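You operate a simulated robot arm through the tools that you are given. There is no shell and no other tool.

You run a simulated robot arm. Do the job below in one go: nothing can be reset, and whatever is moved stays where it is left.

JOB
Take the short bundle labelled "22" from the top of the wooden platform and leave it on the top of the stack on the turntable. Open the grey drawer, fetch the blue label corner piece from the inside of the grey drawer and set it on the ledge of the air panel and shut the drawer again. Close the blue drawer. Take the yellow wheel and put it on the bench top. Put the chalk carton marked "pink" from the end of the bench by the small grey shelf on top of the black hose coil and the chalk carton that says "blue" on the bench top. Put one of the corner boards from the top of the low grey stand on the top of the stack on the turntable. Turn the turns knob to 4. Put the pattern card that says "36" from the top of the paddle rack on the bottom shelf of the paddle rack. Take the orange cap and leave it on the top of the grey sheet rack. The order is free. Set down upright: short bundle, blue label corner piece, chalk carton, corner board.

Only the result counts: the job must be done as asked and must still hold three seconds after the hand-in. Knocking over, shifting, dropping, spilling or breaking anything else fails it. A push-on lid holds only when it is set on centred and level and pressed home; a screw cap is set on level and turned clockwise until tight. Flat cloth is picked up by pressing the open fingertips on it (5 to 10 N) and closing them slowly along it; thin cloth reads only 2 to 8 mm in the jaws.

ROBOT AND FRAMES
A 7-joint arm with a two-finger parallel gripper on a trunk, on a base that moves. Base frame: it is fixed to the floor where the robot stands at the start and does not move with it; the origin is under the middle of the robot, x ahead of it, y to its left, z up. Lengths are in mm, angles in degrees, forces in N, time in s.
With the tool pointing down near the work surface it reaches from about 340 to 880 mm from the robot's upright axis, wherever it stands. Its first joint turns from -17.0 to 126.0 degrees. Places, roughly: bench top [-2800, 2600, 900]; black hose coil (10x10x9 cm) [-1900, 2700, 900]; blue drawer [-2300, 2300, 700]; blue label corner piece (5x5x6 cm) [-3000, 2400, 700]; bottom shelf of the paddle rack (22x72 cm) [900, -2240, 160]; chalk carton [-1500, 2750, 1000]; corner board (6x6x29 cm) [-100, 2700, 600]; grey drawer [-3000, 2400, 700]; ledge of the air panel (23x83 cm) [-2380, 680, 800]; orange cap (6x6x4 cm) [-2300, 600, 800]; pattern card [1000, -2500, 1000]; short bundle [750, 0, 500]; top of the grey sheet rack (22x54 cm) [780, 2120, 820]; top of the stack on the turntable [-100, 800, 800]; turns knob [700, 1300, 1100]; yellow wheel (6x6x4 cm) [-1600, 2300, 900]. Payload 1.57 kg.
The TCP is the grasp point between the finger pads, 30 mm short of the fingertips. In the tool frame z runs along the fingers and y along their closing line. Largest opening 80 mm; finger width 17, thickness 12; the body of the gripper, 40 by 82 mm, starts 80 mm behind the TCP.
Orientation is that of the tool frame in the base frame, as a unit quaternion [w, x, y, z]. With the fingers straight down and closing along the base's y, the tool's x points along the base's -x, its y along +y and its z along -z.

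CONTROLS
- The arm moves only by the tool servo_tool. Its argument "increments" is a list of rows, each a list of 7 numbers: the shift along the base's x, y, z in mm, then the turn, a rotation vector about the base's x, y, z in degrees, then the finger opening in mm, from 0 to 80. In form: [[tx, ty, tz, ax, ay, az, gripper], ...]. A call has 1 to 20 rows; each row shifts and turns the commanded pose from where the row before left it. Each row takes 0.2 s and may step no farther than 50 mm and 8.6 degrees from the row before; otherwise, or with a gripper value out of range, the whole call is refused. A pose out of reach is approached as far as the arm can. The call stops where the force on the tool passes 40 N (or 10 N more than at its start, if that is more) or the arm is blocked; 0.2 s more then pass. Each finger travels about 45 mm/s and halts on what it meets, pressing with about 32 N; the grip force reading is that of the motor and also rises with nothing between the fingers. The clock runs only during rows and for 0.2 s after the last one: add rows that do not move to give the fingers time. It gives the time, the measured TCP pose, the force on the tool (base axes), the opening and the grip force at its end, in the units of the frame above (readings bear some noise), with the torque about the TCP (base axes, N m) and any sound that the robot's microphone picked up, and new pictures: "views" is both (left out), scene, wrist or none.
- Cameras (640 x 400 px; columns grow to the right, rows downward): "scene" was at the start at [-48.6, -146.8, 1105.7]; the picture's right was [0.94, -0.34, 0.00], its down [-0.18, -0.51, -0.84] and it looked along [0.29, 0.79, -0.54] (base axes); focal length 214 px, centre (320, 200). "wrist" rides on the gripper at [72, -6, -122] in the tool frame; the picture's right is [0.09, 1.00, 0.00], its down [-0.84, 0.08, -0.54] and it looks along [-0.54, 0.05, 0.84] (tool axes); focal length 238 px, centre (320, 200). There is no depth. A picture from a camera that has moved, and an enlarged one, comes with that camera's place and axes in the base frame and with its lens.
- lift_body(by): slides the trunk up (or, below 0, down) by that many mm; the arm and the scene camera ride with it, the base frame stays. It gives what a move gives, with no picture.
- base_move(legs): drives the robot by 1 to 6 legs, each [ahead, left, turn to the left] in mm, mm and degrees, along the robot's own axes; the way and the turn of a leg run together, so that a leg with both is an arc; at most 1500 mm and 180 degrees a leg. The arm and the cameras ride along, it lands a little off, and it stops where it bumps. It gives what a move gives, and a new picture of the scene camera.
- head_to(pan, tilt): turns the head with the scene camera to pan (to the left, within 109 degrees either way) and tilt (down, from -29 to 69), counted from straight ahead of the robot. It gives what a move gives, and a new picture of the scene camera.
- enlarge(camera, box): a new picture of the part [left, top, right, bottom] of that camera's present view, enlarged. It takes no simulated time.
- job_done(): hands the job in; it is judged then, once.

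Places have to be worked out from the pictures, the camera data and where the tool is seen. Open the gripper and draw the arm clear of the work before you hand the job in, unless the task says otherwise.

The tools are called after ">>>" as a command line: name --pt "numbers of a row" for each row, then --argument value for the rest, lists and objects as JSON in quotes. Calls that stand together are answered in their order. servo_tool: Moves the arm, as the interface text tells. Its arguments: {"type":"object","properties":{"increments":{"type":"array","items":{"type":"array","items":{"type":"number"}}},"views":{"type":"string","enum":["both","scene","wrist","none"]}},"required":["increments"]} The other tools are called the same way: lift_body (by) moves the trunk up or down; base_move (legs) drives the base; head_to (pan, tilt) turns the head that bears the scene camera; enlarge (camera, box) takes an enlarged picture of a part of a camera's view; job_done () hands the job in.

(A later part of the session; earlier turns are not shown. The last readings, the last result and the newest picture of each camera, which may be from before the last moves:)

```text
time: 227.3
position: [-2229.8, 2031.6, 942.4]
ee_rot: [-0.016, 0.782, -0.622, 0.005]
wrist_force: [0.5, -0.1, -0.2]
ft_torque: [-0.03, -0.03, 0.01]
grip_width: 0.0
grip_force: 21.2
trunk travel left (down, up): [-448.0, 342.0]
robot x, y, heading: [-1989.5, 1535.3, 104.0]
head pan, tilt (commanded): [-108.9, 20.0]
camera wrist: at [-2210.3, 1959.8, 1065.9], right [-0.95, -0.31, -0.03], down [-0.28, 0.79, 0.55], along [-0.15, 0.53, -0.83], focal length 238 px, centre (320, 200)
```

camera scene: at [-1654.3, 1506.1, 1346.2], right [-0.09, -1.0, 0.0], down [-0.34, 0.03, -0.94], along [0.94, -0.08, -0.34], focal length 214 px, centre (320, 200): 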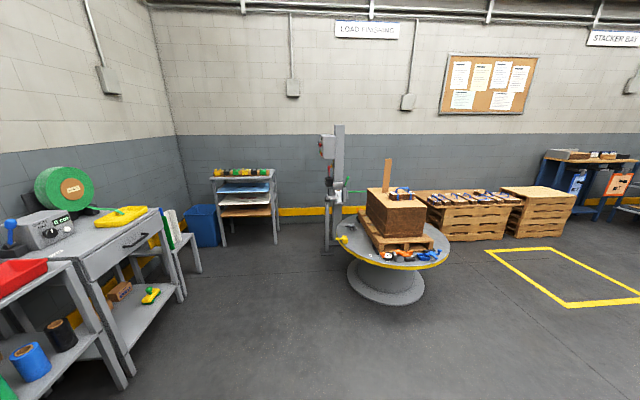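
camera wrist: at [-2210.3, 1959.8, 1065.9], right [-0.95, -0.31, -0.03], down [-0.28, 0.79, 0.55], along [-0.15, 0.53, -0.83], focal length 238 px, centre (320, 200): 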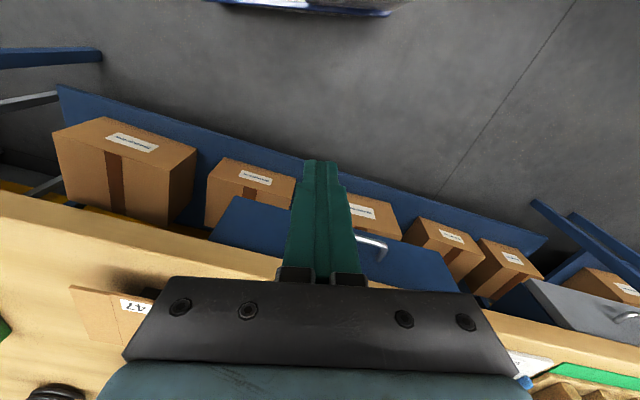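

The blue drawer is shut. Now I raise the arm and go left to look at the bench's far part and the grey drawer.

>>> lift_body --by 250

>>> base_move --legs '[[0, 0, -14], [0, 550, 0]]'

>>> head_to --pan -10 --tilt 30

>>> servo_tool --pt "0 20 0 0 0 0 40" --pt "0 30 0 0 0 0 60" --pt "0 30 0 0 0 0 70" --views "wrist"

```text
time: 229.8
position: [-2235.0, 2025.3, 1194.7]
ee_rot: [-0.019, 0.785, -0.619, 0.003]
wrist_force: [0.5, -0.3, 0.0]
ft_torque: [-0.02, -0.01, 0.01]
grip_width: 0.2
grip_force: 21.2
trunk travel left (down, up): [-698.0, 92.0]
robot x, y, heading: [-1993.2, 1534.6, 103.9]
head pan, tilt (commanded): [-108.9, 20.0]
```

```text
time: 233.3
position: [-2517.9, 2059.7, 1192.7]
ee_rot: [-0.018, 0.737, -0.676, 0.005]
wrist_force: [-0.3, 0.6, 0.3]
ft_torque: [-0.02, 0.02, 0.02]
grip_width: 0.0
grip_force: 21.5
trunk travel left (down, up): [-698.0, 92.0]
robot x, y, heading: [-2351.1, 1539.3, 95.7]
head pan, tilt (commanded): [-108.9, 20.0]
stopped in leg 2: the robot was blocked; the commanded pose is now the measured one
camera scene: at [-2019.4, 1461.5, 1346.2], right [-0.23, -0.97, 0.0], down [-0.33, 0.08, -0.94], along [0.91, -0.21, -0.34], focal length 214 px, centre (320, 200)
```

scene: 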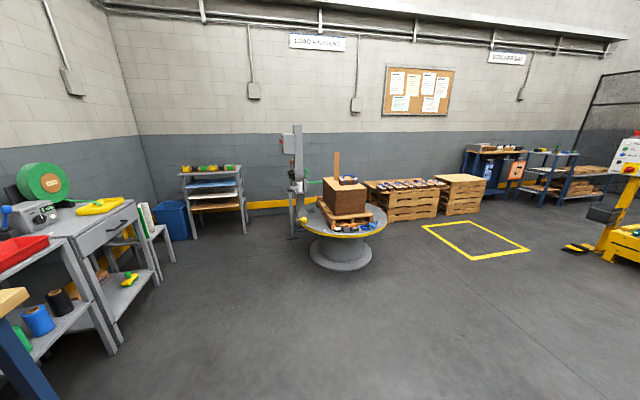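

```text
time: 235.0
position: [-2517.2, 2060.1, 1192.7]
ee_rot: [-0.018, 0.738, -0.675, 0.004]
wrist_force: [-1.1, 0.0, -0.1]
ft_torque: [-0.04, 0.03, 0.03]
grip_width: 0.0
grip_force: 21.5
trunk travel left (down, up): [-698.0, 92.0]
robot x, y, heading: [-2344.0, 1537.0, 95.6]
head pan, tilt (commanded): [-10.0, 30.0]
camera scene: at [-2103.3, 1572.8, 1330.2], right [1.0, -0.08, 0.0], down [-0.04, -0.5, -0.87], along [0.07, 0.86, -0.5], focal length 214 px, centre (320, 200)
```

scene: 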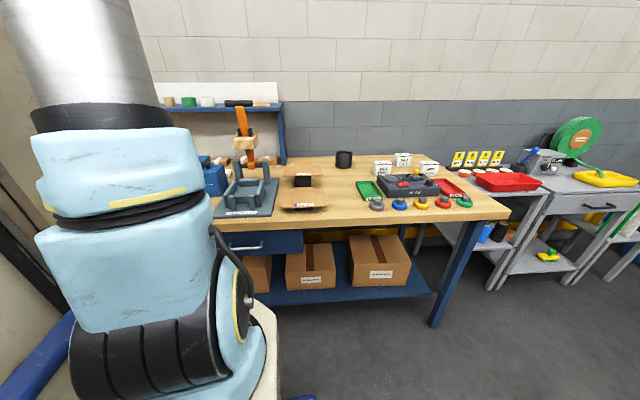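

```text
time: 235.8
position: [-2516.5, 2139.6, 1192.7]
ee_rot: [-0.017, 0.737, -0.676, 0.005]
wrist_force: [-0.2, 0.0, 0.2]
ft_torque: [0.02, -0.02, -0.02]
grip_width: 64.3
grip_force: 0.1
trunk travel left (down, up): [-698.0, 92.0]
robot x, y, heading: [-2347.7, 1541.0, 95.6]
head pan, tilt (commanded): [-10.0, 30.0]
camera wrist: at [-2505.6, 2065.3, 1314.5], right [-0.98, -0.18, -0.04], down [-0.17, 0.82, 0.55], along [-0.07, 0.55, -0.83], focal length 238 px, centre (320, 200)
```

wrist: 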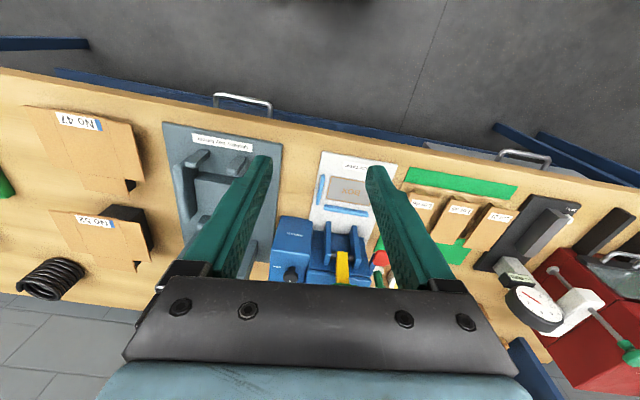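

The base bumped something at its rear left (the table by the air panel). I move forward away from it and straighten up, then continue left with more clearance.

>>> base_move --legs '[[150, 0, -5.6]]'

>>> enlarge --camera "wrist" --box '[380, 100, 640, 360]'

```text
time: 237.2
position: [-2461.9, 2307.7, 1193.3]
ee_rot: [0.018, -0.701, 0.713, -0.006]
wrist_force: [0.3, 0.0, -0.4]
ft_torque: [-0.02, -0.01, -0.01]
grip_width: 70.1
grip_force: 0.2
trunk travel left (down, up): [-698.0, 92.0]
robot x, y, heading: [-2357.6, 1693.9, 89.8]
head pan, tilt (commanded): [-10.0, 30.0]
camera scene: at [-2109.8, 1701.4, 1330.2], right [0.98, -0.18, 0.0], down [-0.09, -0.49, -0.87], along [0.15, 0.85, -0.5], focal length 214 px, centre (320, 200)
```

scene: 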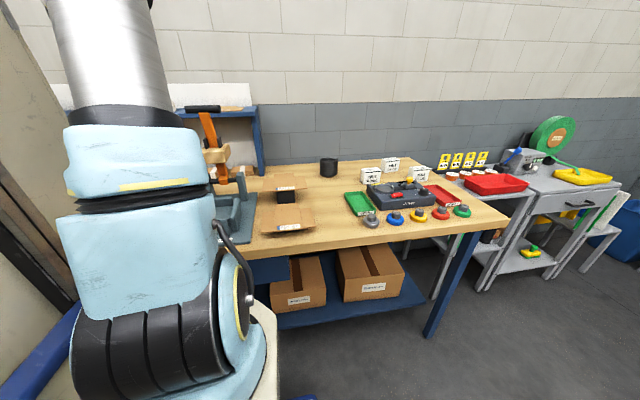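

```text
1.54 times, centred on (510, 230) of wrist
camera zoom: at [-2459.8, 2232.5, 1314.4], right [-1.0, -0.08, -0.04], down [-0.08, 0.83, 0.55], along [-0.01, 0.55, -0.83], focal length 367 px, centre (28, 154)
```

zoom: 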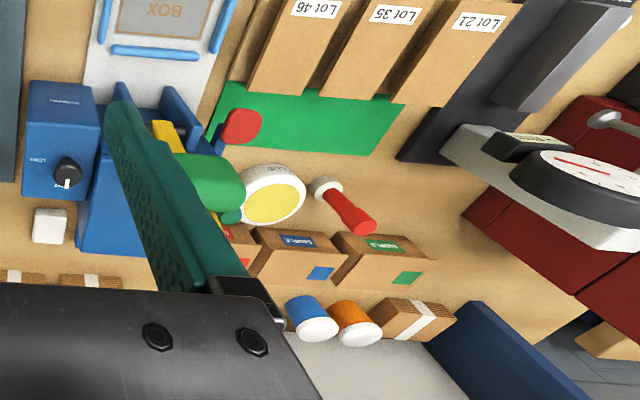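

The bench is crowded to the left. I move further left to look for a free spot near (−2800, 2600) from above.

>>> base_move --legs '[[0, 400, 0.3]]'

>>> servo_tool --pt "25 0 0 0 0 0 70" --pt "25 0 0 0 0 0 70" --pt "25 0 0 0 0 0 70" --views "wrist"

```text
time: 239.7
position: [-2867.8, 2305.8, 1193.1]
ee_rot: [0.018, -0.703, 0.711, -0.006]
wrist_force: [0.2, -0.7, -1.0]
ft_torque: [0.0, -0.02, 0.03]
grip_width: 69.9
grip_force: 0.2
trunk travel left (down, up): [-698.0, 92.0]
robot x, y, heading: [-2758.7, 1693.1, 90.2]
head pan, tilt (commanded): [-10.0, 30.0]
camera scene: at [-2511.5, 1703.2, 1330.2], right [0.99, -0.17, 0.0], down [-0.09, -0.49, -0.87], along [0.15, 0.85, -0.5], focal length 214 px, centre (320, 200)
```

scene: 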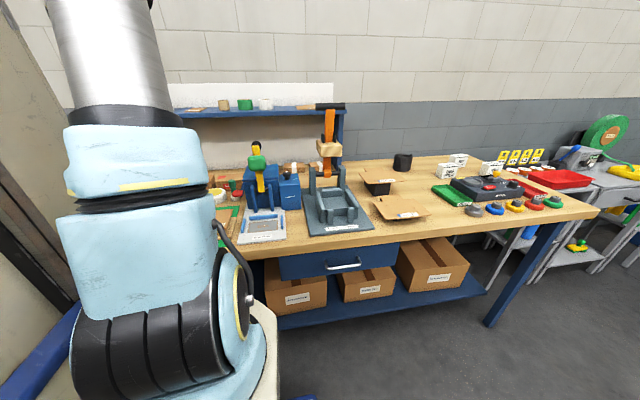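

```text
time: 240.5
position: [-2792.3, 2306.8, 1191.4]
ee_rot: [0.018, -0.704, 0.71, -0.006]
wrist_force: [-0.5, 0.2, -0.6]
ft_torque: [0.02, 0.01, 0.01]
grip_width: 70.1
grip_force: 0.1
trunk travel left (down, up): [-698.0, 92.0]
robot x, y, heading: [-2759.8, 1691.2, 90.1]
head pan, tilt (commanded): [-10.0, 30.0]
camera wrist: at [-2789.4, 2232.5, 1313.2], right [-1.0, -0.08, -0.04], down [-0.09, 0.83, 0.55], along [-0.02, 0.55, -0.83], focal length 238 px, centre (320, 200)
```

wrist: 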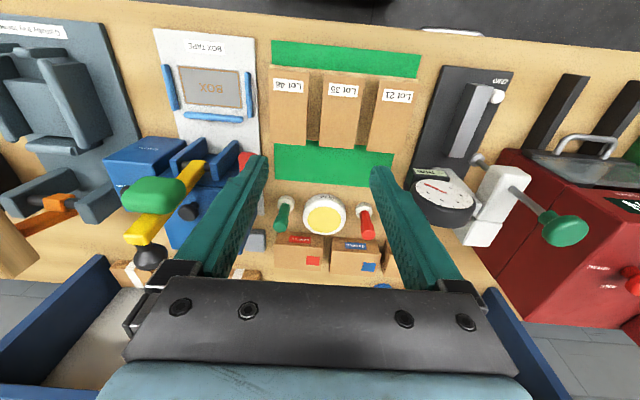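

The bench is one long crowded surface; I enlarge the view to find a free gap near (−2800, 2600).

>>> enlarge --camera "wrist" --box '[230, 150, 450, 290]'

>>> enlarge --camera "wrist" --box '[380, 20, 640, 280]'

>>> enlarge --camera "wrist" --box '[0, 20, 260, 280]'

```text
2.86 times, centred on (340, 220) of wrist
camera zoom: at [-2789.4, 2232.5, 1313.2], right [-1.0, -0.08, -0.04], down [-0.09, 0.83, 0.55], along [-0.02, 0.55, -0.83], focal length 681 px, centre (263, 143)
```

zoom: 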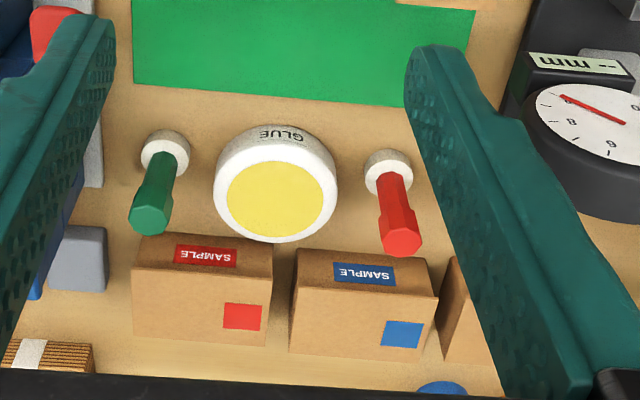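

```text
1.54 times, centred on (510, 150) of wrist
camera zoom: at [-2789.4, 2232.5, 1313.2], right [-1.0, -0.08, -0.04], down [-0.09, 0.83, 0.55], along [-0.02, 0.55, -0.83], focal length 367 px, centre (28, 277)
```

zoom: 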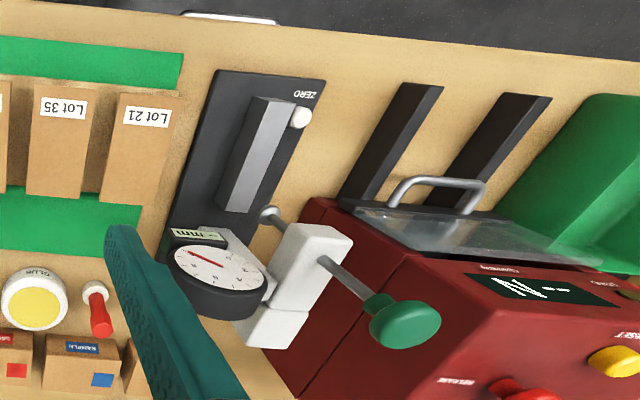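

```text
1.54 times, centred on (130, 150) of wrist
camera zoom: at [-2789.4, 2232.5, 1313.2], right [-1.0, -0.08, -0.04], down [-0.09, 0.83, 0.55], along [-0.02, 0.55, -0.83], focal length 367 px, centre (612, 277)
```

zoom: 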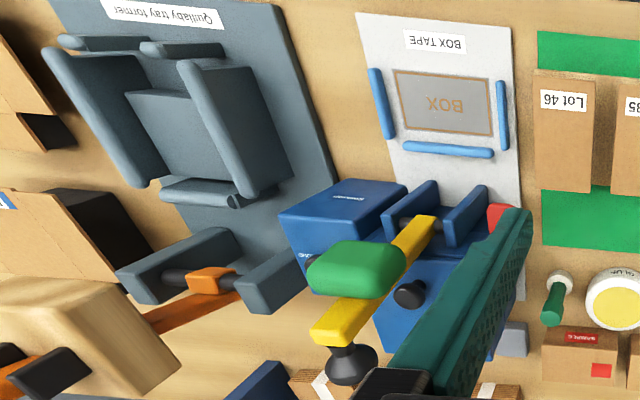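

I found a free corridor about 73 mm wide at x≈−2531..−2458, y 2205..2390 (between the tray former plate and the box-tape sheet). I'll put the wheel and blue carton there. First I go back right to fetch the yellow wheel.

>>> base_move --legs '[[0, -1120, 0]]'

>>> servo_tool --pt "0 0 0 0 0 0 70" --views "wrist"

```text
time: 246.1
position: [-1675.1, 2298.2, 1192.1]
ee_rot: [0.018, -0.696, 0.717, -0.006]
wrist_force: [-0.1, -0.3, -0.4]
ft_torque: [-0.01, 0.04, 0.01]
grip_width: 69.9
grip_force: 0.0
trunk travel left (down, up): [-698.0, 92.0]
robot x, y, heading: [-1653.9, 1681.8, 88.9]
head pan, tilt (commanded): [-10.0, 30.0]
camera scene: at [-1407.6, 1689.1, 1330.2], right [0.98, -0.19, 0.0], down [-0.1, -0.49, -0.87], along [0.17, 0.85, -0.5], focal length 214 px, centre (320, 200)
```

scene: 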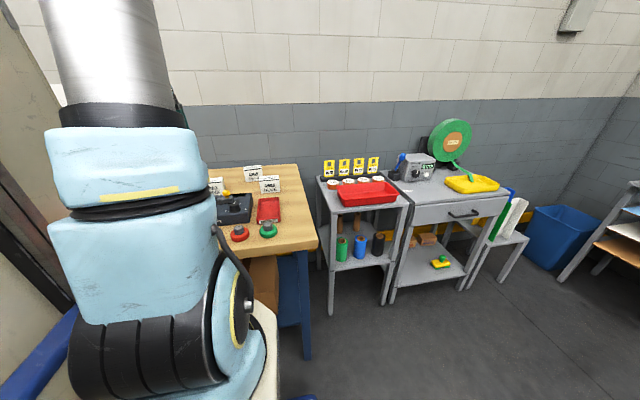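

```text
time: 246.5
position: [-1675.8, 2299.9, 1190.7]
ee_rot: [0.017, -0.696, 0.718, -0.006]
wrist_force: [-0.3, -0.1, -0.3]
ft_torque: [0.0, 0.01, -0.01]
grip_width: 70.0
grip_force: 0.0
trunk travel left (down, up): [-698.0, 92.0]
robot x, y, heading: [-1653.1, 1682.9, 88.9]
head pan, tilt (commanded): [-10.0, 30.0]
camera wrist: at [-1674.1, 2224.2, 1313.2], right [-1.0, -0.06, -0.04], down [-0.07, 0.83, 0.55], along [-0.01, 0.55, -0.83], focal length 238 px, centre (320, 200)
```

wrist: 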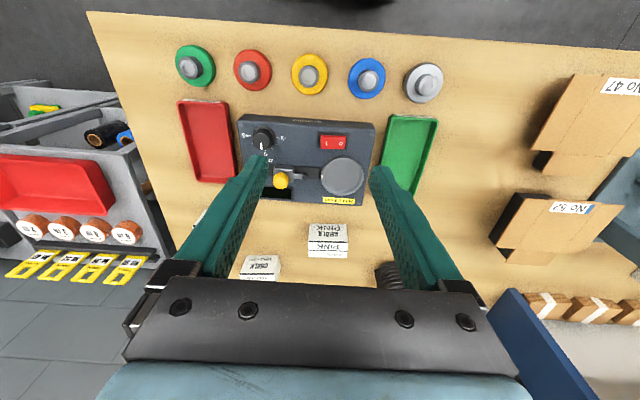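

The yellow wheel is at about (−1650, 2263) with its grey hub upward. I lower the trunk and move the TCP above it.

>>> lift_body --by -160

>>> servo_tool --pt "13 -19 -5 -1.4 0 0 60" --pt "13 -19 -5 0 -0.8 0 50" --pt "0 0 0 0 0 0 46" --pt "0 0 0 0 0 0 46" --views "wrist"

>>> enlarge --camera "wrist" --box '[220, 60, 420, 240]'

```text
time: 248.4
position: [-1675.7, 2298.6, 1031.1]
ee_rot: [0.017, -0.696, 0.718, -0.006]
wrist_force: [0.0, -0.2, 0.8]
ft_torque: [0.03, 0.01, 0.01]
grip_width: 69.9
grip_force: 0.0
trunk travel left (down, up): [-538.0, 252.0]
robot x, y, heading: [-1652.1, 1684.9, 88.9]
head pan, tilt (commanded): [-10.0, 30.0]
```

```text
time: 249.4
position: [-1648.0, 2260.8, 1020.7]
ee_rot: [0.013, -0.697, 0.717, -0.019]
wrist_force: [0.2, -0.1, -0.1]
ft_torque: [-0.06, 0.0, 0.01]
grip_width: 46.0
grip_force: 0.1
trunk travel left (down, up): [-538.0, 252.0]
robot x, y, heading: [-1654.9, 1688.2, 88.8]
head pan, tilt (commanded): [-10.0, 30.0]
camera wrist: at [-1648.6, 2189.6, 1144.4], right [-1.0, -0.06, -0.05], down [-0.08, 0.84, 0.53], along [0.01, 0.53, -0.85], focal length 238 px, centre (320, 200)
```

wrist: 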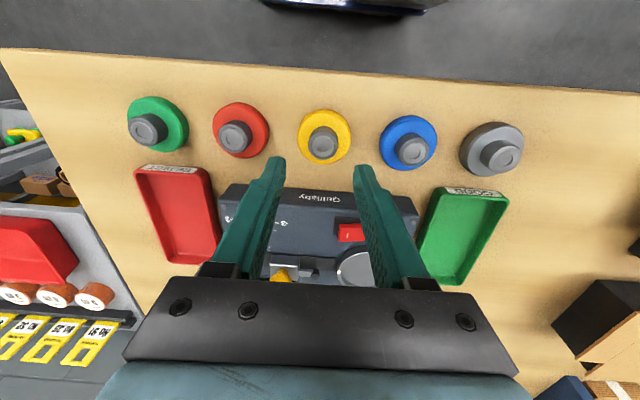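

```text
2.22 times, centred on (320, 150) of wrist
camera zoom: at [-1648.6, 2189.6, 1144.4], right [-1.0, -0.06, -0.05], down [-0.08, 0.84, 0.53], along [0.01, 0.53, -0.85], focal length 530 px, centre (320, 311)
```

zoom: 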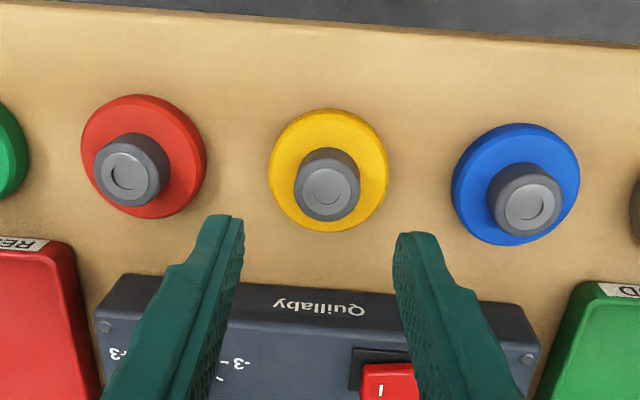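

Hub top triangulates to (−1645, 2264, 930). I level the tool and descend so the tips straddle the hub.

>>> servo_tool --pt "3 3 -25 0.5 2.6 0 46" --pt "0 0 -25 0 0 0 46" --pt "0 0 -18 0 0 0 46" --pt "0 0 -8 0 0 0 46" --pt "0 0 0 0 0 0 46" --views "wrist"

>>> enlarge --camera "wrist" --box '[220, 60, 420, 240]'

```text
time: 250.6
position: [-1645.2, 2263.9, 944.3]
ee_rot: [0.002, -0.697, 0.717, -0.001]
wrist_force: [0.3, 0.3, 0.1]
ft_torque: [0.02, -0.01, 0.0]
grip_width: 46.0
grip_force: 0.1
trunk travel left (down, up): [-538.0, 252.0]
robot x, y, heading: [-1655.8, 1685.1, 88.9]
head pan, tilt (commanded): [-10.0, 30.0]
camera wrist: at [-1639.4, 2191.0, 1067.8], right [-1.0, -0.06, 0.0], down [-0.05, 0.84, 0.54], along [-0.03, 0.54, -0.84], focal length 238 px, centre (320, 200)
```

wrist: 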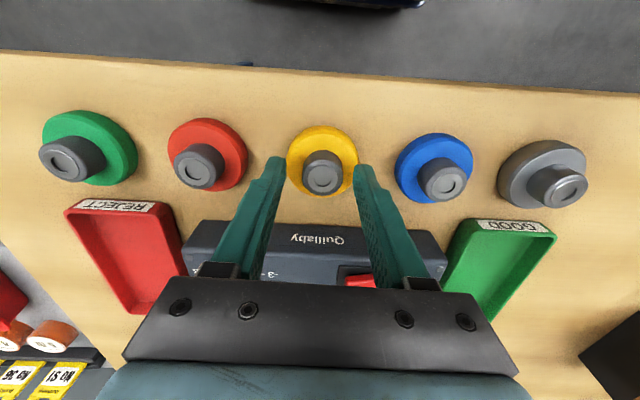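

```text
2.22 times, centred on (320, 150) of wrist
camera zoom: at [-1639.4, 2191.0, 1067.8], right [-1.0, -0.06, 0.0], down [-0.05, 0.84, 0.54], along [-0.03, 0.54, -0.84], focal length 530 px, centre (320, 311)
```

zoom: 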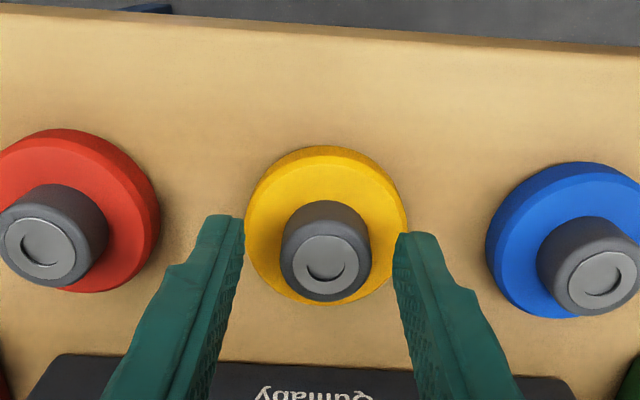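

The hub is between the fingertips. I close on it and lift.

>>> servo_tool --pt "0 0 -2 0 0 0 36" --pt "0 0 0 0 0 0 20" --pt "0 0 0 0 0 0 10" --pt "0 0 0 0 0 0 10" --pt "0 0 8 0 0 0 10" --pt "0 0 25 0 0 0 10" --pt "0 0 40 0 0 0 10" --pt "0 0 45 0 0 0 10" --pt "0 0 45 0 0 0 10" --pt "0 0 0 0 0 0 10" --views "wrist"

```text
time: 252.8
position: [-1643.3, 2263.5, 1106.8]
ee_rot: [0.001, -0.697, 0.717, 0.0]
wrist_force: [0.7, 0.9, -1.5]
ft_torque: [-0.02, -0.03, 0.03]
grip_width: 28.7
grip_force: 31.8
trunk travel left (down, up): [-538.0, 252.0]
robot x, y, heading: [-1654.0, 1686.4, 88.8]
head pan, tilt (commanded): [-10.0, 30.0]
camera wrist: at [-1638.0, 2191.6, 1229.2], right [-1.0, -0.06, 0.0], down [-0.05, 0.84, 0.54], along [-0.03, 0.54, -0.84], focal length 238 px, centre (320, 200)
```

wrist: 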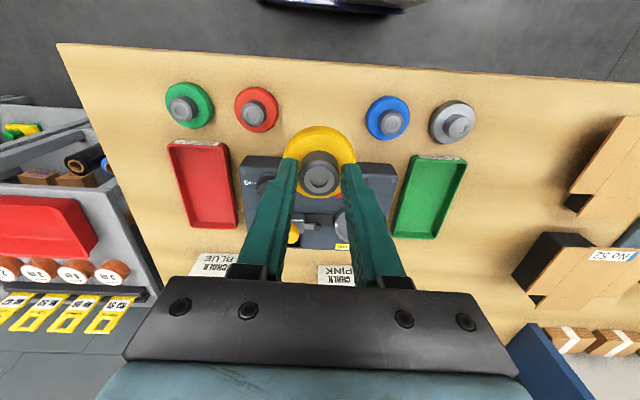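

Wheel picked. I raise the trunk for safe travel and drive left to the free corridor.

>>> lift_body --by 140

>>> base_move --legs '[[0, 0, 1.2], [0, 850, 0]]'

>>> servo_tool --pt "0 0 0 0 0 0 10" --views "wrist"

```text
time: 254.4
position: [-1643.4, 2263.8, 1245.4]
ee_rot: [0.001, -0.696, 0.718, -0.001]
wrist_force: [-0.1, -0.3, -1.8]
ft_torque: [0.0, 0.01, -0.03]
grip_width: 28.6
grip_force: 32.5
trunk travel left (down, up): [-678.0, 112.0]
robot x, y, heading: [-1654.2, 1688.9, 88.9]
head pan, tilt (commanded): [-10.0, 30.0]
```

```text
time: 259.2
position: [-2486.0, 2263.6, 1245.3]
ee_rot: [0.002, -0.703, 0.712, -0.002]
wrist_force: [-0.1, -0.3, -2.2]
ft_torque: [-0.04, 0.0, -0.02]
grip_width: 28.9
grip_force: 31.9
trunk travel left (down, up): [-678.0, 112.0]
robot x, y, heading: [-2487.7, 1683.9, 89.6]
head pan, tilt (commanded): [-10.0, 30.0]
camera scene: at [-2240.4, 1693.1, 1310.2], right [0.98, -0.18, 0.0], down [-0.09, -0.49, -0.87], along [0.15, 0.85, -0.5], focal length 214 px, centre (320, 200)
```

scene: 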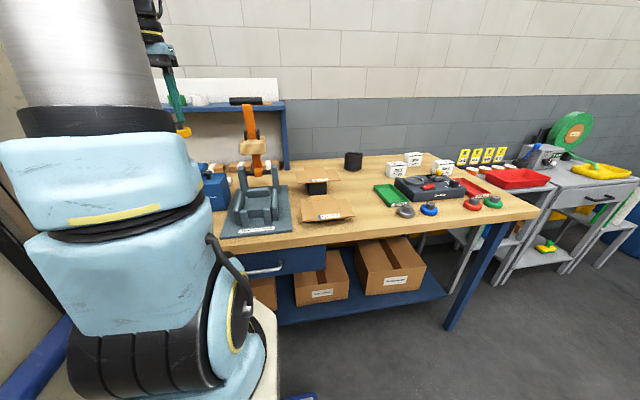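

```text
time: 259.6
position: [-2486.7, 2263.7, 1246.2]
ee_rot: [0.001, -0.702, 0.712, -0.001]
wrist_force: [0.1, 0.4, -0.9]
ft_torque: [-0.02, 0.0, 0.03]
grip_width: 28.6
grip_force: 32.8
trunk travel left (down, up): [-678.0, 112.0]
robot x, y, heading: [-2486.9, 1685.4, 90.0]
head pan, tilt (commanded): [-10.0, 30.0]
camera wrist: at [-2479.3, 2191.5, 1368.7], right [-1.0, -0.08, 0.0], down [-0.07, 0.84, 0.54], along [-0.04, 0.54, -0.84], focal length 238 px, centre (320, 200)
```

wrist: 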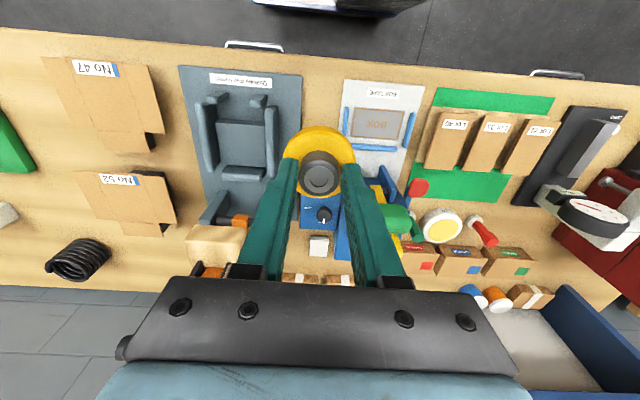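

The corridor centre is x≈−2485, right under the wheel. I lower the trunk and descend toward the bench.

>>> lift_body --by -140

>>> servo_tool --pt "0 0 -40 0 0 0 10" --pt "0 0 -40 0 0 0 10" --pt "0 0 -40 0 0 0 10" --pt "0 0 -20 0 0 0 10" --pt "0 0 0 0 0 0 10" --views "wrist"

```text
time: 261.3
position: [-2486.8, 2264.3, 1105.7]
ee_rot: [0.002, -0.702, 0.712, -0.001]
wrist_force: [0.3, 0.0, -0.5]
ft_torque: [0.04, 0.0, -0.01]
grip_width: 28.6
grip_force: 31.8
trunk travel left (down, up): [-538.0, 252.0]
robot x, y, heading: [-2485.6, 1684.6, 89.8]
head pan, tilt (commanded): [-10.0, 30.0]
```

```text
time: 262.5
position: [-2486.3, 2263.8, 966.5]
ee_rot: [0.001, -0.702, 0.712, -0.001]
wrist_force: [0.2, -0.9, -2.1]
ft_torque: [-0.02, -0.04, 0.02]
grip_width: 28.7
grip_force: 31.3
trunk travel left (down, up): [-538.0, 252.0]
robot x, y, heading: [-2484.7, 1683.4, 89.9]
head pan, tilt (commanded): [-10.0, 30.0]
camera wrist: at [-2480.4, 2191.5, 1089.3], right [-1.0, -0.08, 0.0], down [-0.07, 0.84, 0.54], along [-0.04, 0.54, -0.84], focal length 238 px, centre (320, 200)
```

wrist: 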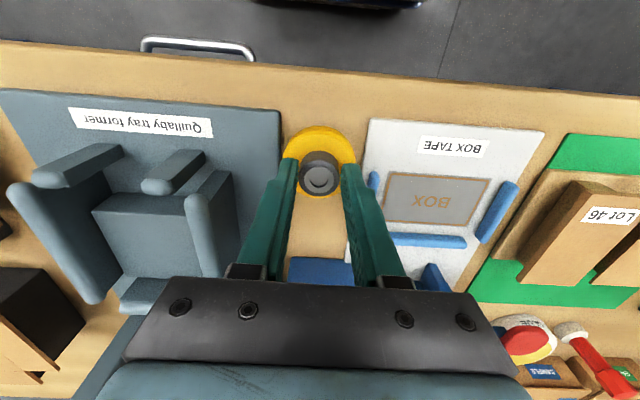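

The wheel is centred between the plate and the sheet. I descend the last bit gently.

>>> servo_tool --pt "-1 0 -10 0 0 0 10" --pt "0 0 -6 0 0 0 10" --pt "0 0 -3 0 0 0 10" --pt "0 0 0 0 0 0 10" --views "none"

>>> servo_tool --pt "0 0 -2 0 0 0 10" --pt "0 0 -2 0 0 0 10" --pt "0 0 0 0 0 0 10" --views "none"

```text
time: 263.5
position: [-2487.1, 2264.2, 947.3]
ee_rot: [0.002, -0.703, 0.711, -0.002]
wrist_force: [-1.4, 0.8, -0.1]
ft_torque: [0.01, 0.0, -0.03]
grip_width: 29.0
grip_force: 31.5
trunk travel left (down, up): [-538.0, 252.0]
robot x, y, heading: [-2490.4, 1684.4, 90.0]
head pan, tilt (commanded): [-10.0, 30.0]
```

```text
time: 264.3
position: [-2487.7, 2265.6, 942.4]
ee_rot: [0.0, -0.703, 0.711, 0.0]
wrist_force: [1.1, -0.6, 4.7]
ft_torque: [0.0, 0.09, 0.01]
grip_width: 29.0
grip_force: 31.9
trunk travel left (down, up): [-538.0, 252.0]
robot x, y, heading: [-2485.7, 1682.3, 90.0]
head pan, tilt (commanded): [-10.0, 30.0]
```

Contact at 942 (4.7 N) as expected. I release the wheel and rise.

>>> servo_tool --pt "0 0 0 0 0 0 30" --pt "0 0 0 0 0 0 40" --pt "0 0 0 0 0 0 42" --pt "0 0 15 0 0 0 42" --pt "0 0 30 0 0 0 42" --pt "0 0 45 0 0 0 42" --pt "0 0 45 0 0 0 42" --pt "0 0 0 0 0 0 42" --views "wrist"

```text
time: 266.1
position: [-2488.4, 2265.3, 1079.0]
ee_rot: [0.001, -0.702, 0.712, 0.0]
wrist_force: [-0.1, 1.5, -1.2]
ft_torque: [0.02, -0.02, 0.02]
grip_width: 42.1
grip_force: 0.0
trunk travel left (down, up): [-538.0, 252.0]
robot x, y, heading: [-2488.1, 1684.9, 90.2]
head pan, tilt (commanded): [-10.0, 30.0]
camera wrist: at [-2481.4, 2191.2, 1202.6], right [-1.0, -0.08, 0.0], down [-0.07, 0.84, 0.54], along [-0.04, 0.54, -0.84], focal length 238 px, centre (320, 200)
```

wrist: 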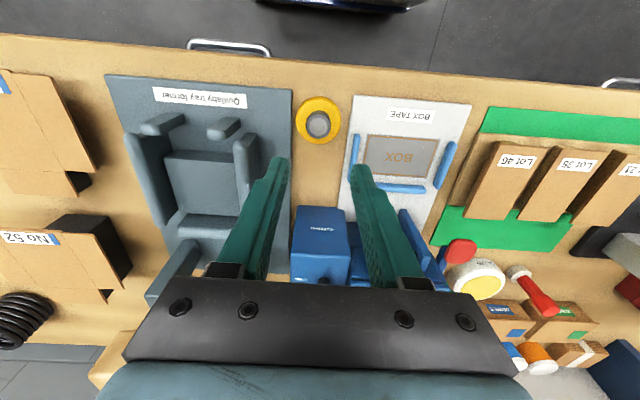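

The yellow wheel stands on the bench in the free corridor. Next the pink carton: I raise the arm and drive right in front of the cartons.

>>> lift_body --by 120

>>> base_move --legs '[[0, -700, 0]]'

>>> base_move --legs '[[90, 0, 0]]'

>>> servo_tool --pt "0 30 0 0 0 0 80" --pt "0 30 0 0 0 0 80" --pt "0 0 0 0 0 0 80" --views "wrist"

```text
time: 267.6
position: [-2487.9, 2264.4, 1199.7]
ee_rot: [0.001, -0.703, 0.711, -0.001]
wrist_force: [0.6, -0.1, 0.7]
ft_torque: [-0.02, 0.0, 0.0]
grip_width: 41.8
grip_force: 0.1
trunk travel left (down, up): [-658.0, 132.0]
robot x, y, heading: [-2488.0, 1686.9, 89.9]
head pan, tilt (commanded): [-10.0, 30.0]
```

```text
time: 271.5
position: [-1781.1, 2267.8, 1198.0]
ee_rot: [-0.001, 0.708, -0.706, 0.001]
wrist_force: [-0.3, 0.2, -0.1]
ft_torque: [0.0, -0.01, 0.03]
grip_width: 42.0
grip_force: 0.1
trunk travel left (down, up): [-658.0, 132.0]
robot x, y, heading: [-1773.9, 1690.1, 90.5]
head pan, tilt (commanded): [-10.0, 30.0]
camera scene: at [-1526.9, 1700.4, 1290.2], right [0.99, -0.16, 0.0], down [-0.08, -0.49, -0.87], along [0.14, 0.85, -0.5], focal length 214 px, centre (320, 200)
```

scene: 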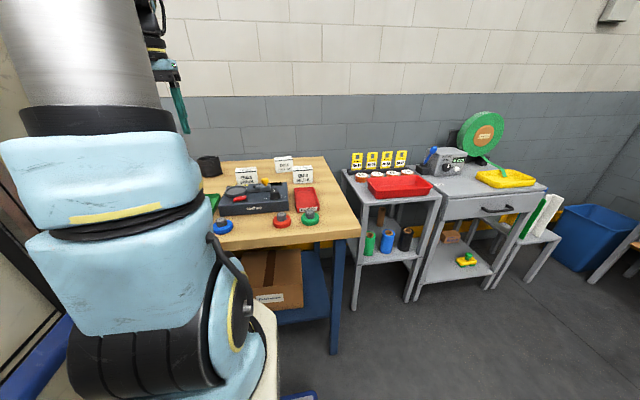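

```text
time: 272.6
position: [-1783.9, 2355.8, 1199.5]
ee_rot: [0.002, -0.707, 0.708, -0.001]
wrist_force: [0.1, 0.0, 0.6]
ft_torque: [-0.01, -0.01, 0.02]
grip_width: 41.7
grip_force: 0.1
trunk travel left (down, up): [-658.0, 132.0]
robot x, y, heading: [-1774.2, 1776.5, 90.6]
head pan, tilt (commanded): [-10.0, 30.0]
camera scene: at [-1528.0, 1788.7, 1290.2], right [0.99, -0.16, 0.0], down [-0.08, -0.49, -0.87], along [0.14, 0.85, -0.5], focal length 214 px, centre (320, 200)
```

scene: 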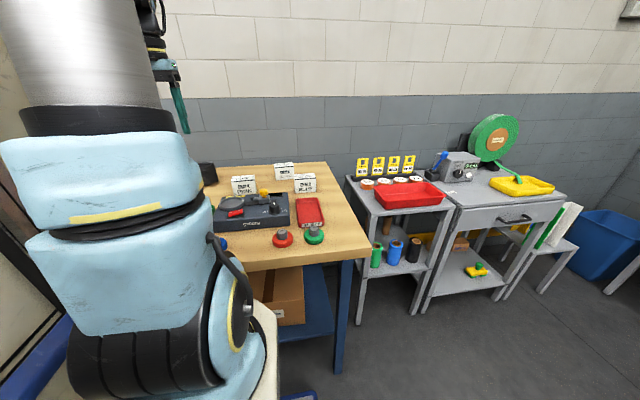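

```text
time: 273.4
position: [-1782.9, 2416.1, 1199.5]
ee_rot: [-0.001, 0.707, -0.707, 0.001]
wrist_force: [-0.8, 0.0, -0.4]
ft_torque: [0.01, -0.01, 0.0]
grip_width: 80.0
grip_force: 0.1
trunk travel left (down, up): [-658.0, 132.0]
robot x, y, heading: [-1775.0, 1774.6, 90.6]
head pan, tilt (commanded): [-10.0, 30.0]
camera wrist: at [-1775.8, 2343.7, 1321.4], right [-1.0, -0.09, 0.0], down [-0.08, 0.84, 0.54], along [-0.05, 0.54, -0.84], focal length 238 px, centre (320, 200)
```

wrist: 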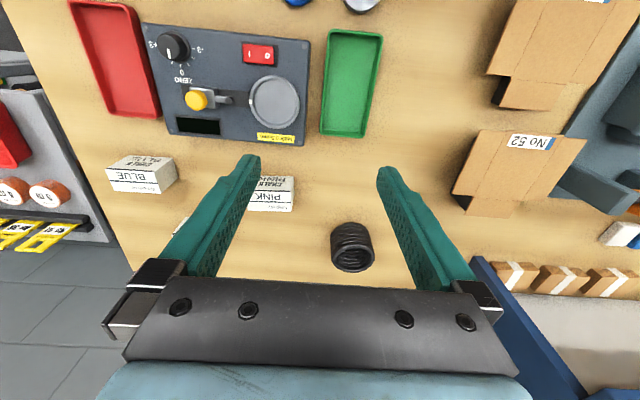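

Pink carton, coil and blue carton are in view. I enlarge to see their shapes and orientation.

>>> enlarge --camera "wrist" --box '[220, 150, 400, 280]'

>>> enlarge --camera "wrist" --box '[80, 120, 220, 220]'

>>> enlarge --camera "scene" --box '[190, 140, 350, 250]'

```text
3.08 times, centred on (310, 215) of wrist
camera zoom: at [-1775.8, 2343.7, 1321.4], right [-1.0, -0.09, 0.0], down [-0.08, 0.84, 0.54], along [-0.05, 0.54, -0.84], focal length 733 px, centre (351, 154)
```

zoom: 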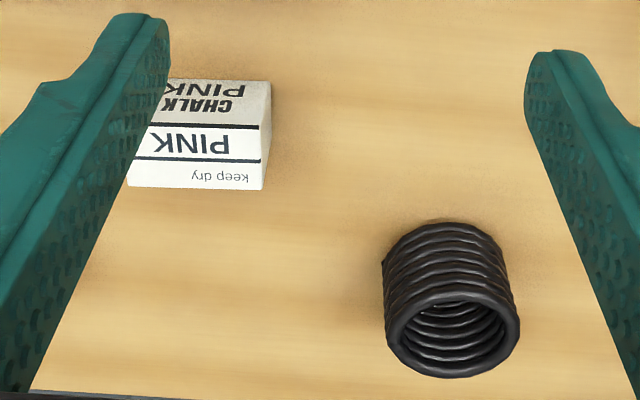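

```text
4.00 times, centred on (150, 170) of wrist
camera zoom: at [-1775.8, 2343.7, 1321.4], right [-1.0, -0.09, 0.0], down [-0.08, 0.84, 0.54], along [-0.05, 0.54, -0.84], focal length 953 px, centre (1000, 320)
```

zoom: 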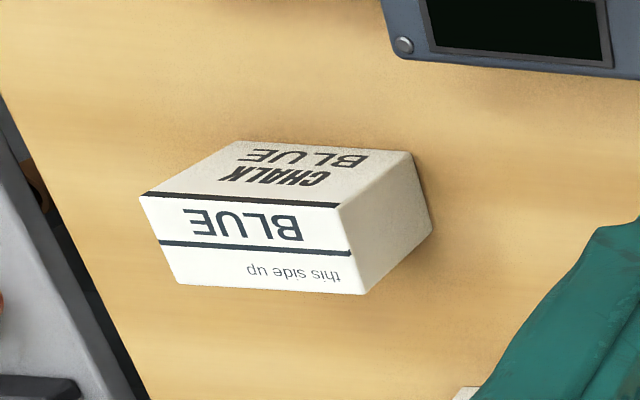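

```text
3.64 times, centred on (270, 195) of scene
camera zoom: at [-1528.0, 1788.6, 1290.2], right [0.99, -0.16, 0.0], down [-0.08, -0.49, -0.87], along [0.14, 0.85, -0.5], focal length 780 px, centre (502, 218)
```

zoom: 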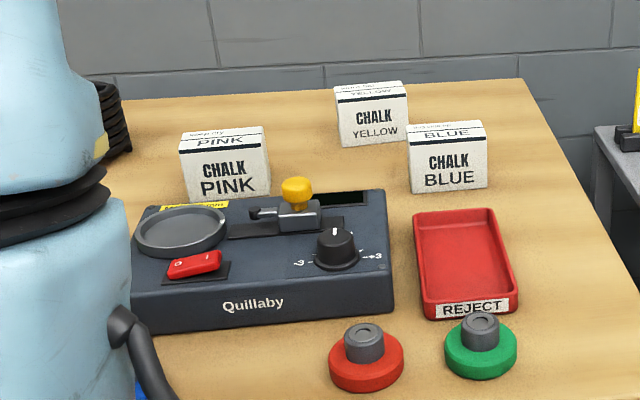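

Carton size is about 83×45×58 mm (so grip front-to-back), and the coil top is near (−1878, 2698, 983). I test the forward reach at this height in the clear gap.

>>> servo_tool --pt "0 40 -30 0 0 0 80" --pt "0 45 -35 0 0 0 80" --pt "0 45 -35 0 0 0 80" --pt "0 45 -30 0 0 0 80" --pt "0 45 0 0 0 0 80" --pt "0 30 0 0 0 0 80" --pt "0 20 0 0 0 0 80" --pt "0 0 0 0 0 0 80" --views "wrist"

```text
refused: row 2 steps farther than a row can; nothing moved
```

>>> servo_tool --pt "0 35 -25 0 0 0 80" --pt "0 35 -30 0 0 0 80" --pt "0 35 -30 0 0 0 80" --pt "0 35 -30 0 0 0 80" --pt "0 45 0 0 0 0 80" --pt "0 45 0 0 0 0 80" --pt "0 40 0 0 0 0 80" --pt "0 0 0 0 0 0 80" --views "wrist"

```text
time: 275.2
position: [-1774.8, 2658.4, 1077.9]
ee_rot: [-0.001, 0.708, -0.707, 0.002]
wrist_force: [-1.1, -0.7, 0.1]
ft_torque: [-0.03, -0.02, 0.0]
grip_width: 80.1
grip_force: 0.1
out of reach, approached as far as the arm can: row 7
trunk travel left (down, up): [-658.0, 132.0]
robot x, y, heading: [-1776.9, 1778.0, 90.4]
head pan, tilt (commanded): [-10.0, 30.0]
camera wrist: at [-1767.2, 2586.7, 1200.8], right [-1.0, -0.09, 0.0], down [-0.08, 0.84, 0.54], along [-0.05, 0.54, -0.84], focal length 238 px, centre (320, 200)
```

wrist: 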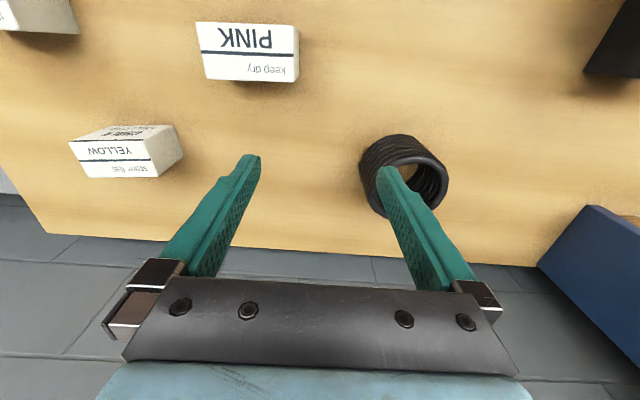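

The reach limit is r≈880 here, so for the coil the base must be ~40 mm closer. I check the gap between my front bumper and the bench edge with the head camera.

>>> head_to --pan 10 --tilt 69

```text
time: 276.2
position: [-1774.8, 2659.0, 1078.3]
ee_rot: [0.001, -0.707, 0.708, 0.0]
wrist_force: [0.7, 0.0, -0.2]
ft_torque: [0.03, -0.02, 0.04]
grip_width: 79.8
grip_force: 0.1
trunk travel left (down, up): [-658.0, 132.0]
robot x, y, heading: [-1772.9, 1776.9, 90.4]
head pan, tilt (commanded): [10.0, 68.8]
camera scene: at [-1553.0, 1754.5, 1238.7], right [0.98, 0.19, 0.0], down [0.17, -0.92, -0.36], along [-0.07, 0.36, -0.93], focal length 214 px, centre (320, 200)
```

scene: 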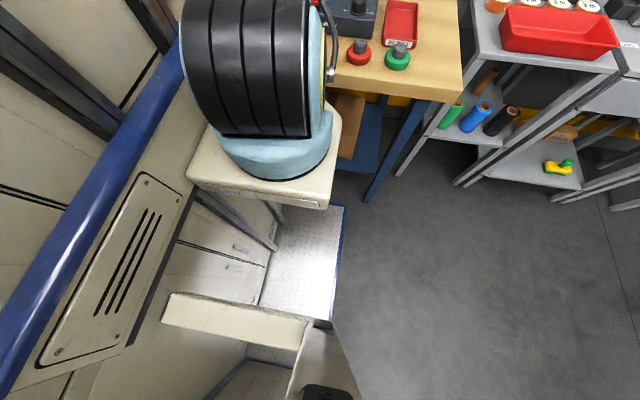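

The gap looks like roughly 40 mm. I'll pick the pink carton first: retract a bit and yaw the tool 90° so the fingers close along y, moving above the carton.

>>> servo_tool --pt "0 -40 20 0 0 0 80" --pt "0 -23 10 0 0 0 80" --pt "6 0 0 0 0 -8.2 80" --pt "6 0 0 0 0 -8.2 80" --pt "6 0 0 0 0 -8.2 80" --pt "6 0 0 0 0 -8.2 80" --pt "6 0 0 0 0 -8.2 80" --pt "6 0 0 0 0 -8.2 80" --pt "6 0 0 0 0 -8.2 80" --pt "6 0 0 0 0 -8.2 80" --pt "6 0 0 0 0 -8.2 80" --pt "6 0 0 0 0 -8.2 80" --pt "10 0 0 0 0 -8.0 80" --pt "0 0 0 0 0 0 80" --views "wrist"

```text
time: 279.2
position: [-1703.1, 2596.5, 1107.6]
ee_rot: [0.0, 0.001, 1.0, -0.002]
wrist_force: [0.0, -0.1, -0.6]
ft_torque: [-0.05, 0.01, -0.03]
grip_width: 79.9
grip_force: 0.0
trunk travel left (down, up): [-658.0, 132.0]
robot x, y, heading: [-1774.7, 1775.6, 90.7]
head pan, tilt (commanded): [10.0, 68.8]
camera wrist: at [-1773.9, 2589.8, 1231.2], right [-0.09, 1.0, 0.0], down [0.84, 0.08, 0.54], along [0.54, 0.05, -0.84], focal length 238 px, centre (320, 200)
```

wrist: 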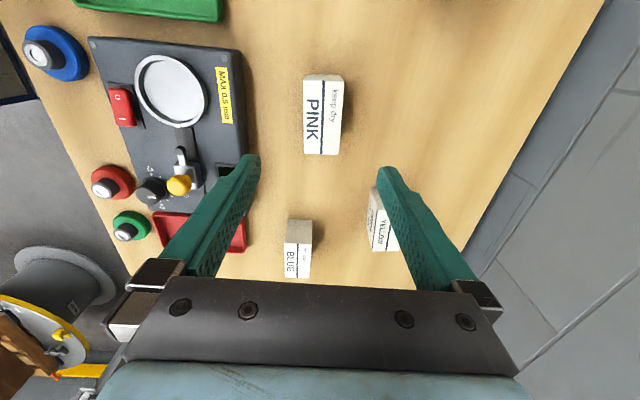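

The pink carton is centred at (−1703, 2599) with a 41 mm depth. I descend over it with 64 mm opening.

>>> servo_tool --pt "0 2.5 -40 0 0 0 66" --pt "0 0 -40 0 0 0 66" --pt "0 0 -40 0 0 0 66" --pt "0 0 0 0 0 0 66" --views "wrist"

```text
time: 280.2
position: [-1704.5, 2598.9, 989.1]
ee_rot: [0.001, -0.001, 1.0, -0.001]
wrist_force: [0.2, -0.2, -0.9]
ft_torque: [0.02, 0.01, -0.01]
grip_width: 65.8
grip_force: 0.0
trunk travel left (down, up): [-658.0, 132.0]
robot x, y, heading: [-1777.4, 1777.6, 90.6]
head pan, tilt (commanded): [10.0, 68.8]
camera wrist: at [-1774.3, 2591.9, 1112.1], right [-0.09, 1.0, 0.0], down [0.84, 0.08, 0.54], along [0.54, 0.05, -0.84], focal length 238 px, centre (320, 200)
```

wrist: 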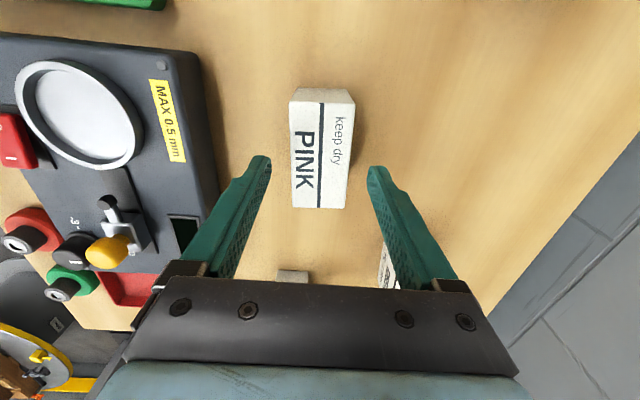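

Well aligned. I descend the remaining distance and close.

>>> servo_tool --pt "0 0 -25 0 0 0 66" --pt "0 0 -20 0 0 0 66" --pt "0 0 -8 0 0 0 66" --pt "0 0 0 0 0 0 50" --pt "0 0 0 0 0 0 34" --pt "0 0 0 0 0 0 25" --pt "0 0 0 0 0 0 25" --views "wrist"

```text
time: 281.8
position: [-1703.6, 2599.4, 935.2]
ee_rot: [0.0, 0.0, 1.0, -0.002]
wrist_force: [-0.1, 0.2, 0.3]
ft_torque: [-0.01, 0.03, 0.0]
grip_width: 45.4
grip_force: 31.8
trunk travel left (down, up): [-658.0, 132.0]
robot x, y, heading: [-1773.8, 1775.7, 90.7]
head pan, tilt (commanded): [10.0, 68.8]
camera wrist: at [-1774.4, 2592.3, 1057.4], right [-0.09, 1.0, 0.0], down [0.84, 0.08, 0.54], along [0.54, 0.05, -0.84], focal length 238 px, centre (320, 200)
```

wrist: 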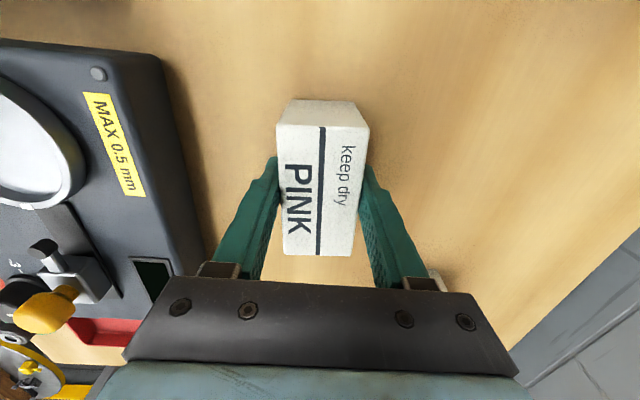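

Gripped (45 mm). I lift it and reposition the base left 130 and slightly forward toward the coil.

>>> servo_tool --pt "0 0 10 0 0 0 25" --pt "0 0 30 0 0 0 25" --pt "0 0 45 0 0 0 25" --pt "0 0 45 0 0 0 25" --pt "0 -30 30 0 0 0 25" --pt "0 -30 0 0 0 0 25" --pt "0 0 0 0 0 0 25" --views "none"

>>> base_move --legs '[[0, 125, -0.7]]'

>>> base_move --legs '[[28, 0, 0]]'

>>> servo_tool --pt "0 0 0 0 0 0 25" --views "wrist"

```text
time: 283.4
position: [-1701.4, 2539.2, 1096.5]
ee_rot: [0.0, 0.0, 1.0, -0.001]
wrist_force: [0.0, -0.4, -0.9]
ft_torque: [-0.03, 0.02, 0.02]
grip_width: 45.1
grip_force: 31.9
trunk travel left (down, up): [-658.0, 132.0]
robot x, y, heading: [-1776.2, 1776.7, 90.7]
head pan, tilt (commanded): [10.0, 68.8]
```

```text
time: 284.7
position: [-1816.4, 2536.8, 1096.5]
ee_rot: [0.001, 0.006, 1.0, -0.002]
wrist_force: [0.4, -0.8, -1.1]
ft_torque: [-0.02, -0.03, -0.02]
grip_width: 44.9
grip_force: 31.8
trunk travel left (down, up): [-658.0, 132.0]
robot x, y, heading: [-1901.7, 1775.0, 90.2]
head pan, tilt (commanded): [10.0, 68.8]
camera scene: at [-1677.8, 1751.0, 1238.7], right [0.98, 0.17, 0.0], down [0.16, -0.92, -0.36], along [-0.06, 0.36, -0.93], focal length 214 px, centre (320, 200)
```

scene: 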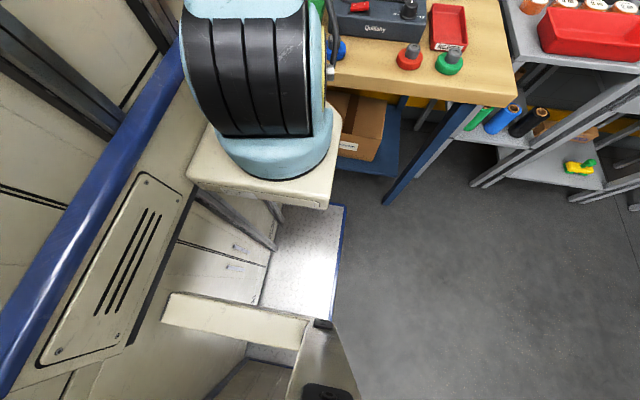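

```text
time: 285.5
position: [-1815.8, 2565.6, 1096.0]
ee_rot: [0.0, 0.006, 1.0, -0.002]
wrist_force: [-0.1, -0.2, -1.1]
ft_torque: [0.01, -0.04, 0.01]
grip_width: 45.1
grip_force: 31.2
trunk travel left (down, up): [-658.0, 132.0]
robot x, y, heading: [-1900.8, 1803.9, 89.8]
head pan, tilt (commanded): [10.0, 68.8]
camera scene: at [-1677.9, 1778.9, 1238.7], right [0.98, 0.17, 0.0], down [0.16, -0.92, -0.36], along [-0.06, 0.36, -0.93], focal length 214 px, centre (320, 200)
```

scene: 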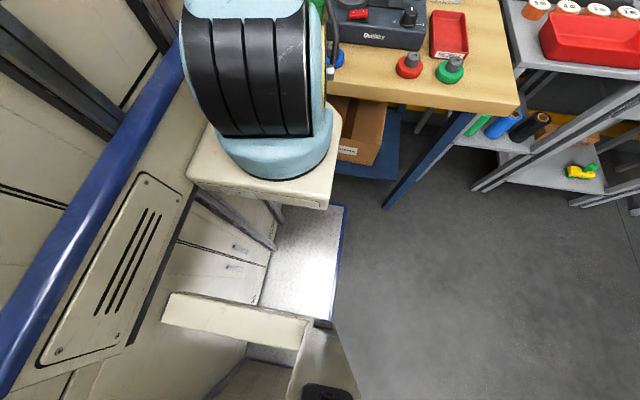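

```text
time: 285.9
position: [-1816.5, 2565.9, 1095.8]
ee_rot: [0.001, 0.006, 1.0, 0.0]
wrist_force: [0.5, -0.2, -1.1]
ft_torque: [-0.03, 0.02, 0.0]
grip_width: 44.9
grip_force: 32.3
trunk travel left (down, up): [-658.0, 132.0]
robot x, y, heading: [-1898.0, 1800.8, 90.2]
head pan, tilt (commanded): [10.0, 68.8]
camera wrist: at [-1886.9, 2559.0, 1219.2], right [-0.08, 1.0, 0.0], down [0.84, 0.07, 0.54], along [0.54, 0.04, -0.84], focal length 238 px, centre (320, 200)
```

wrist: 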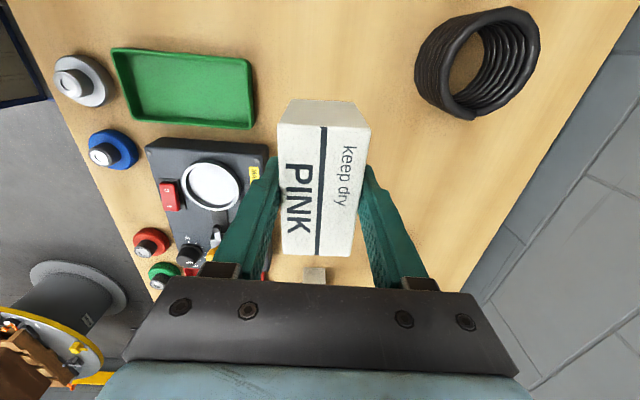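

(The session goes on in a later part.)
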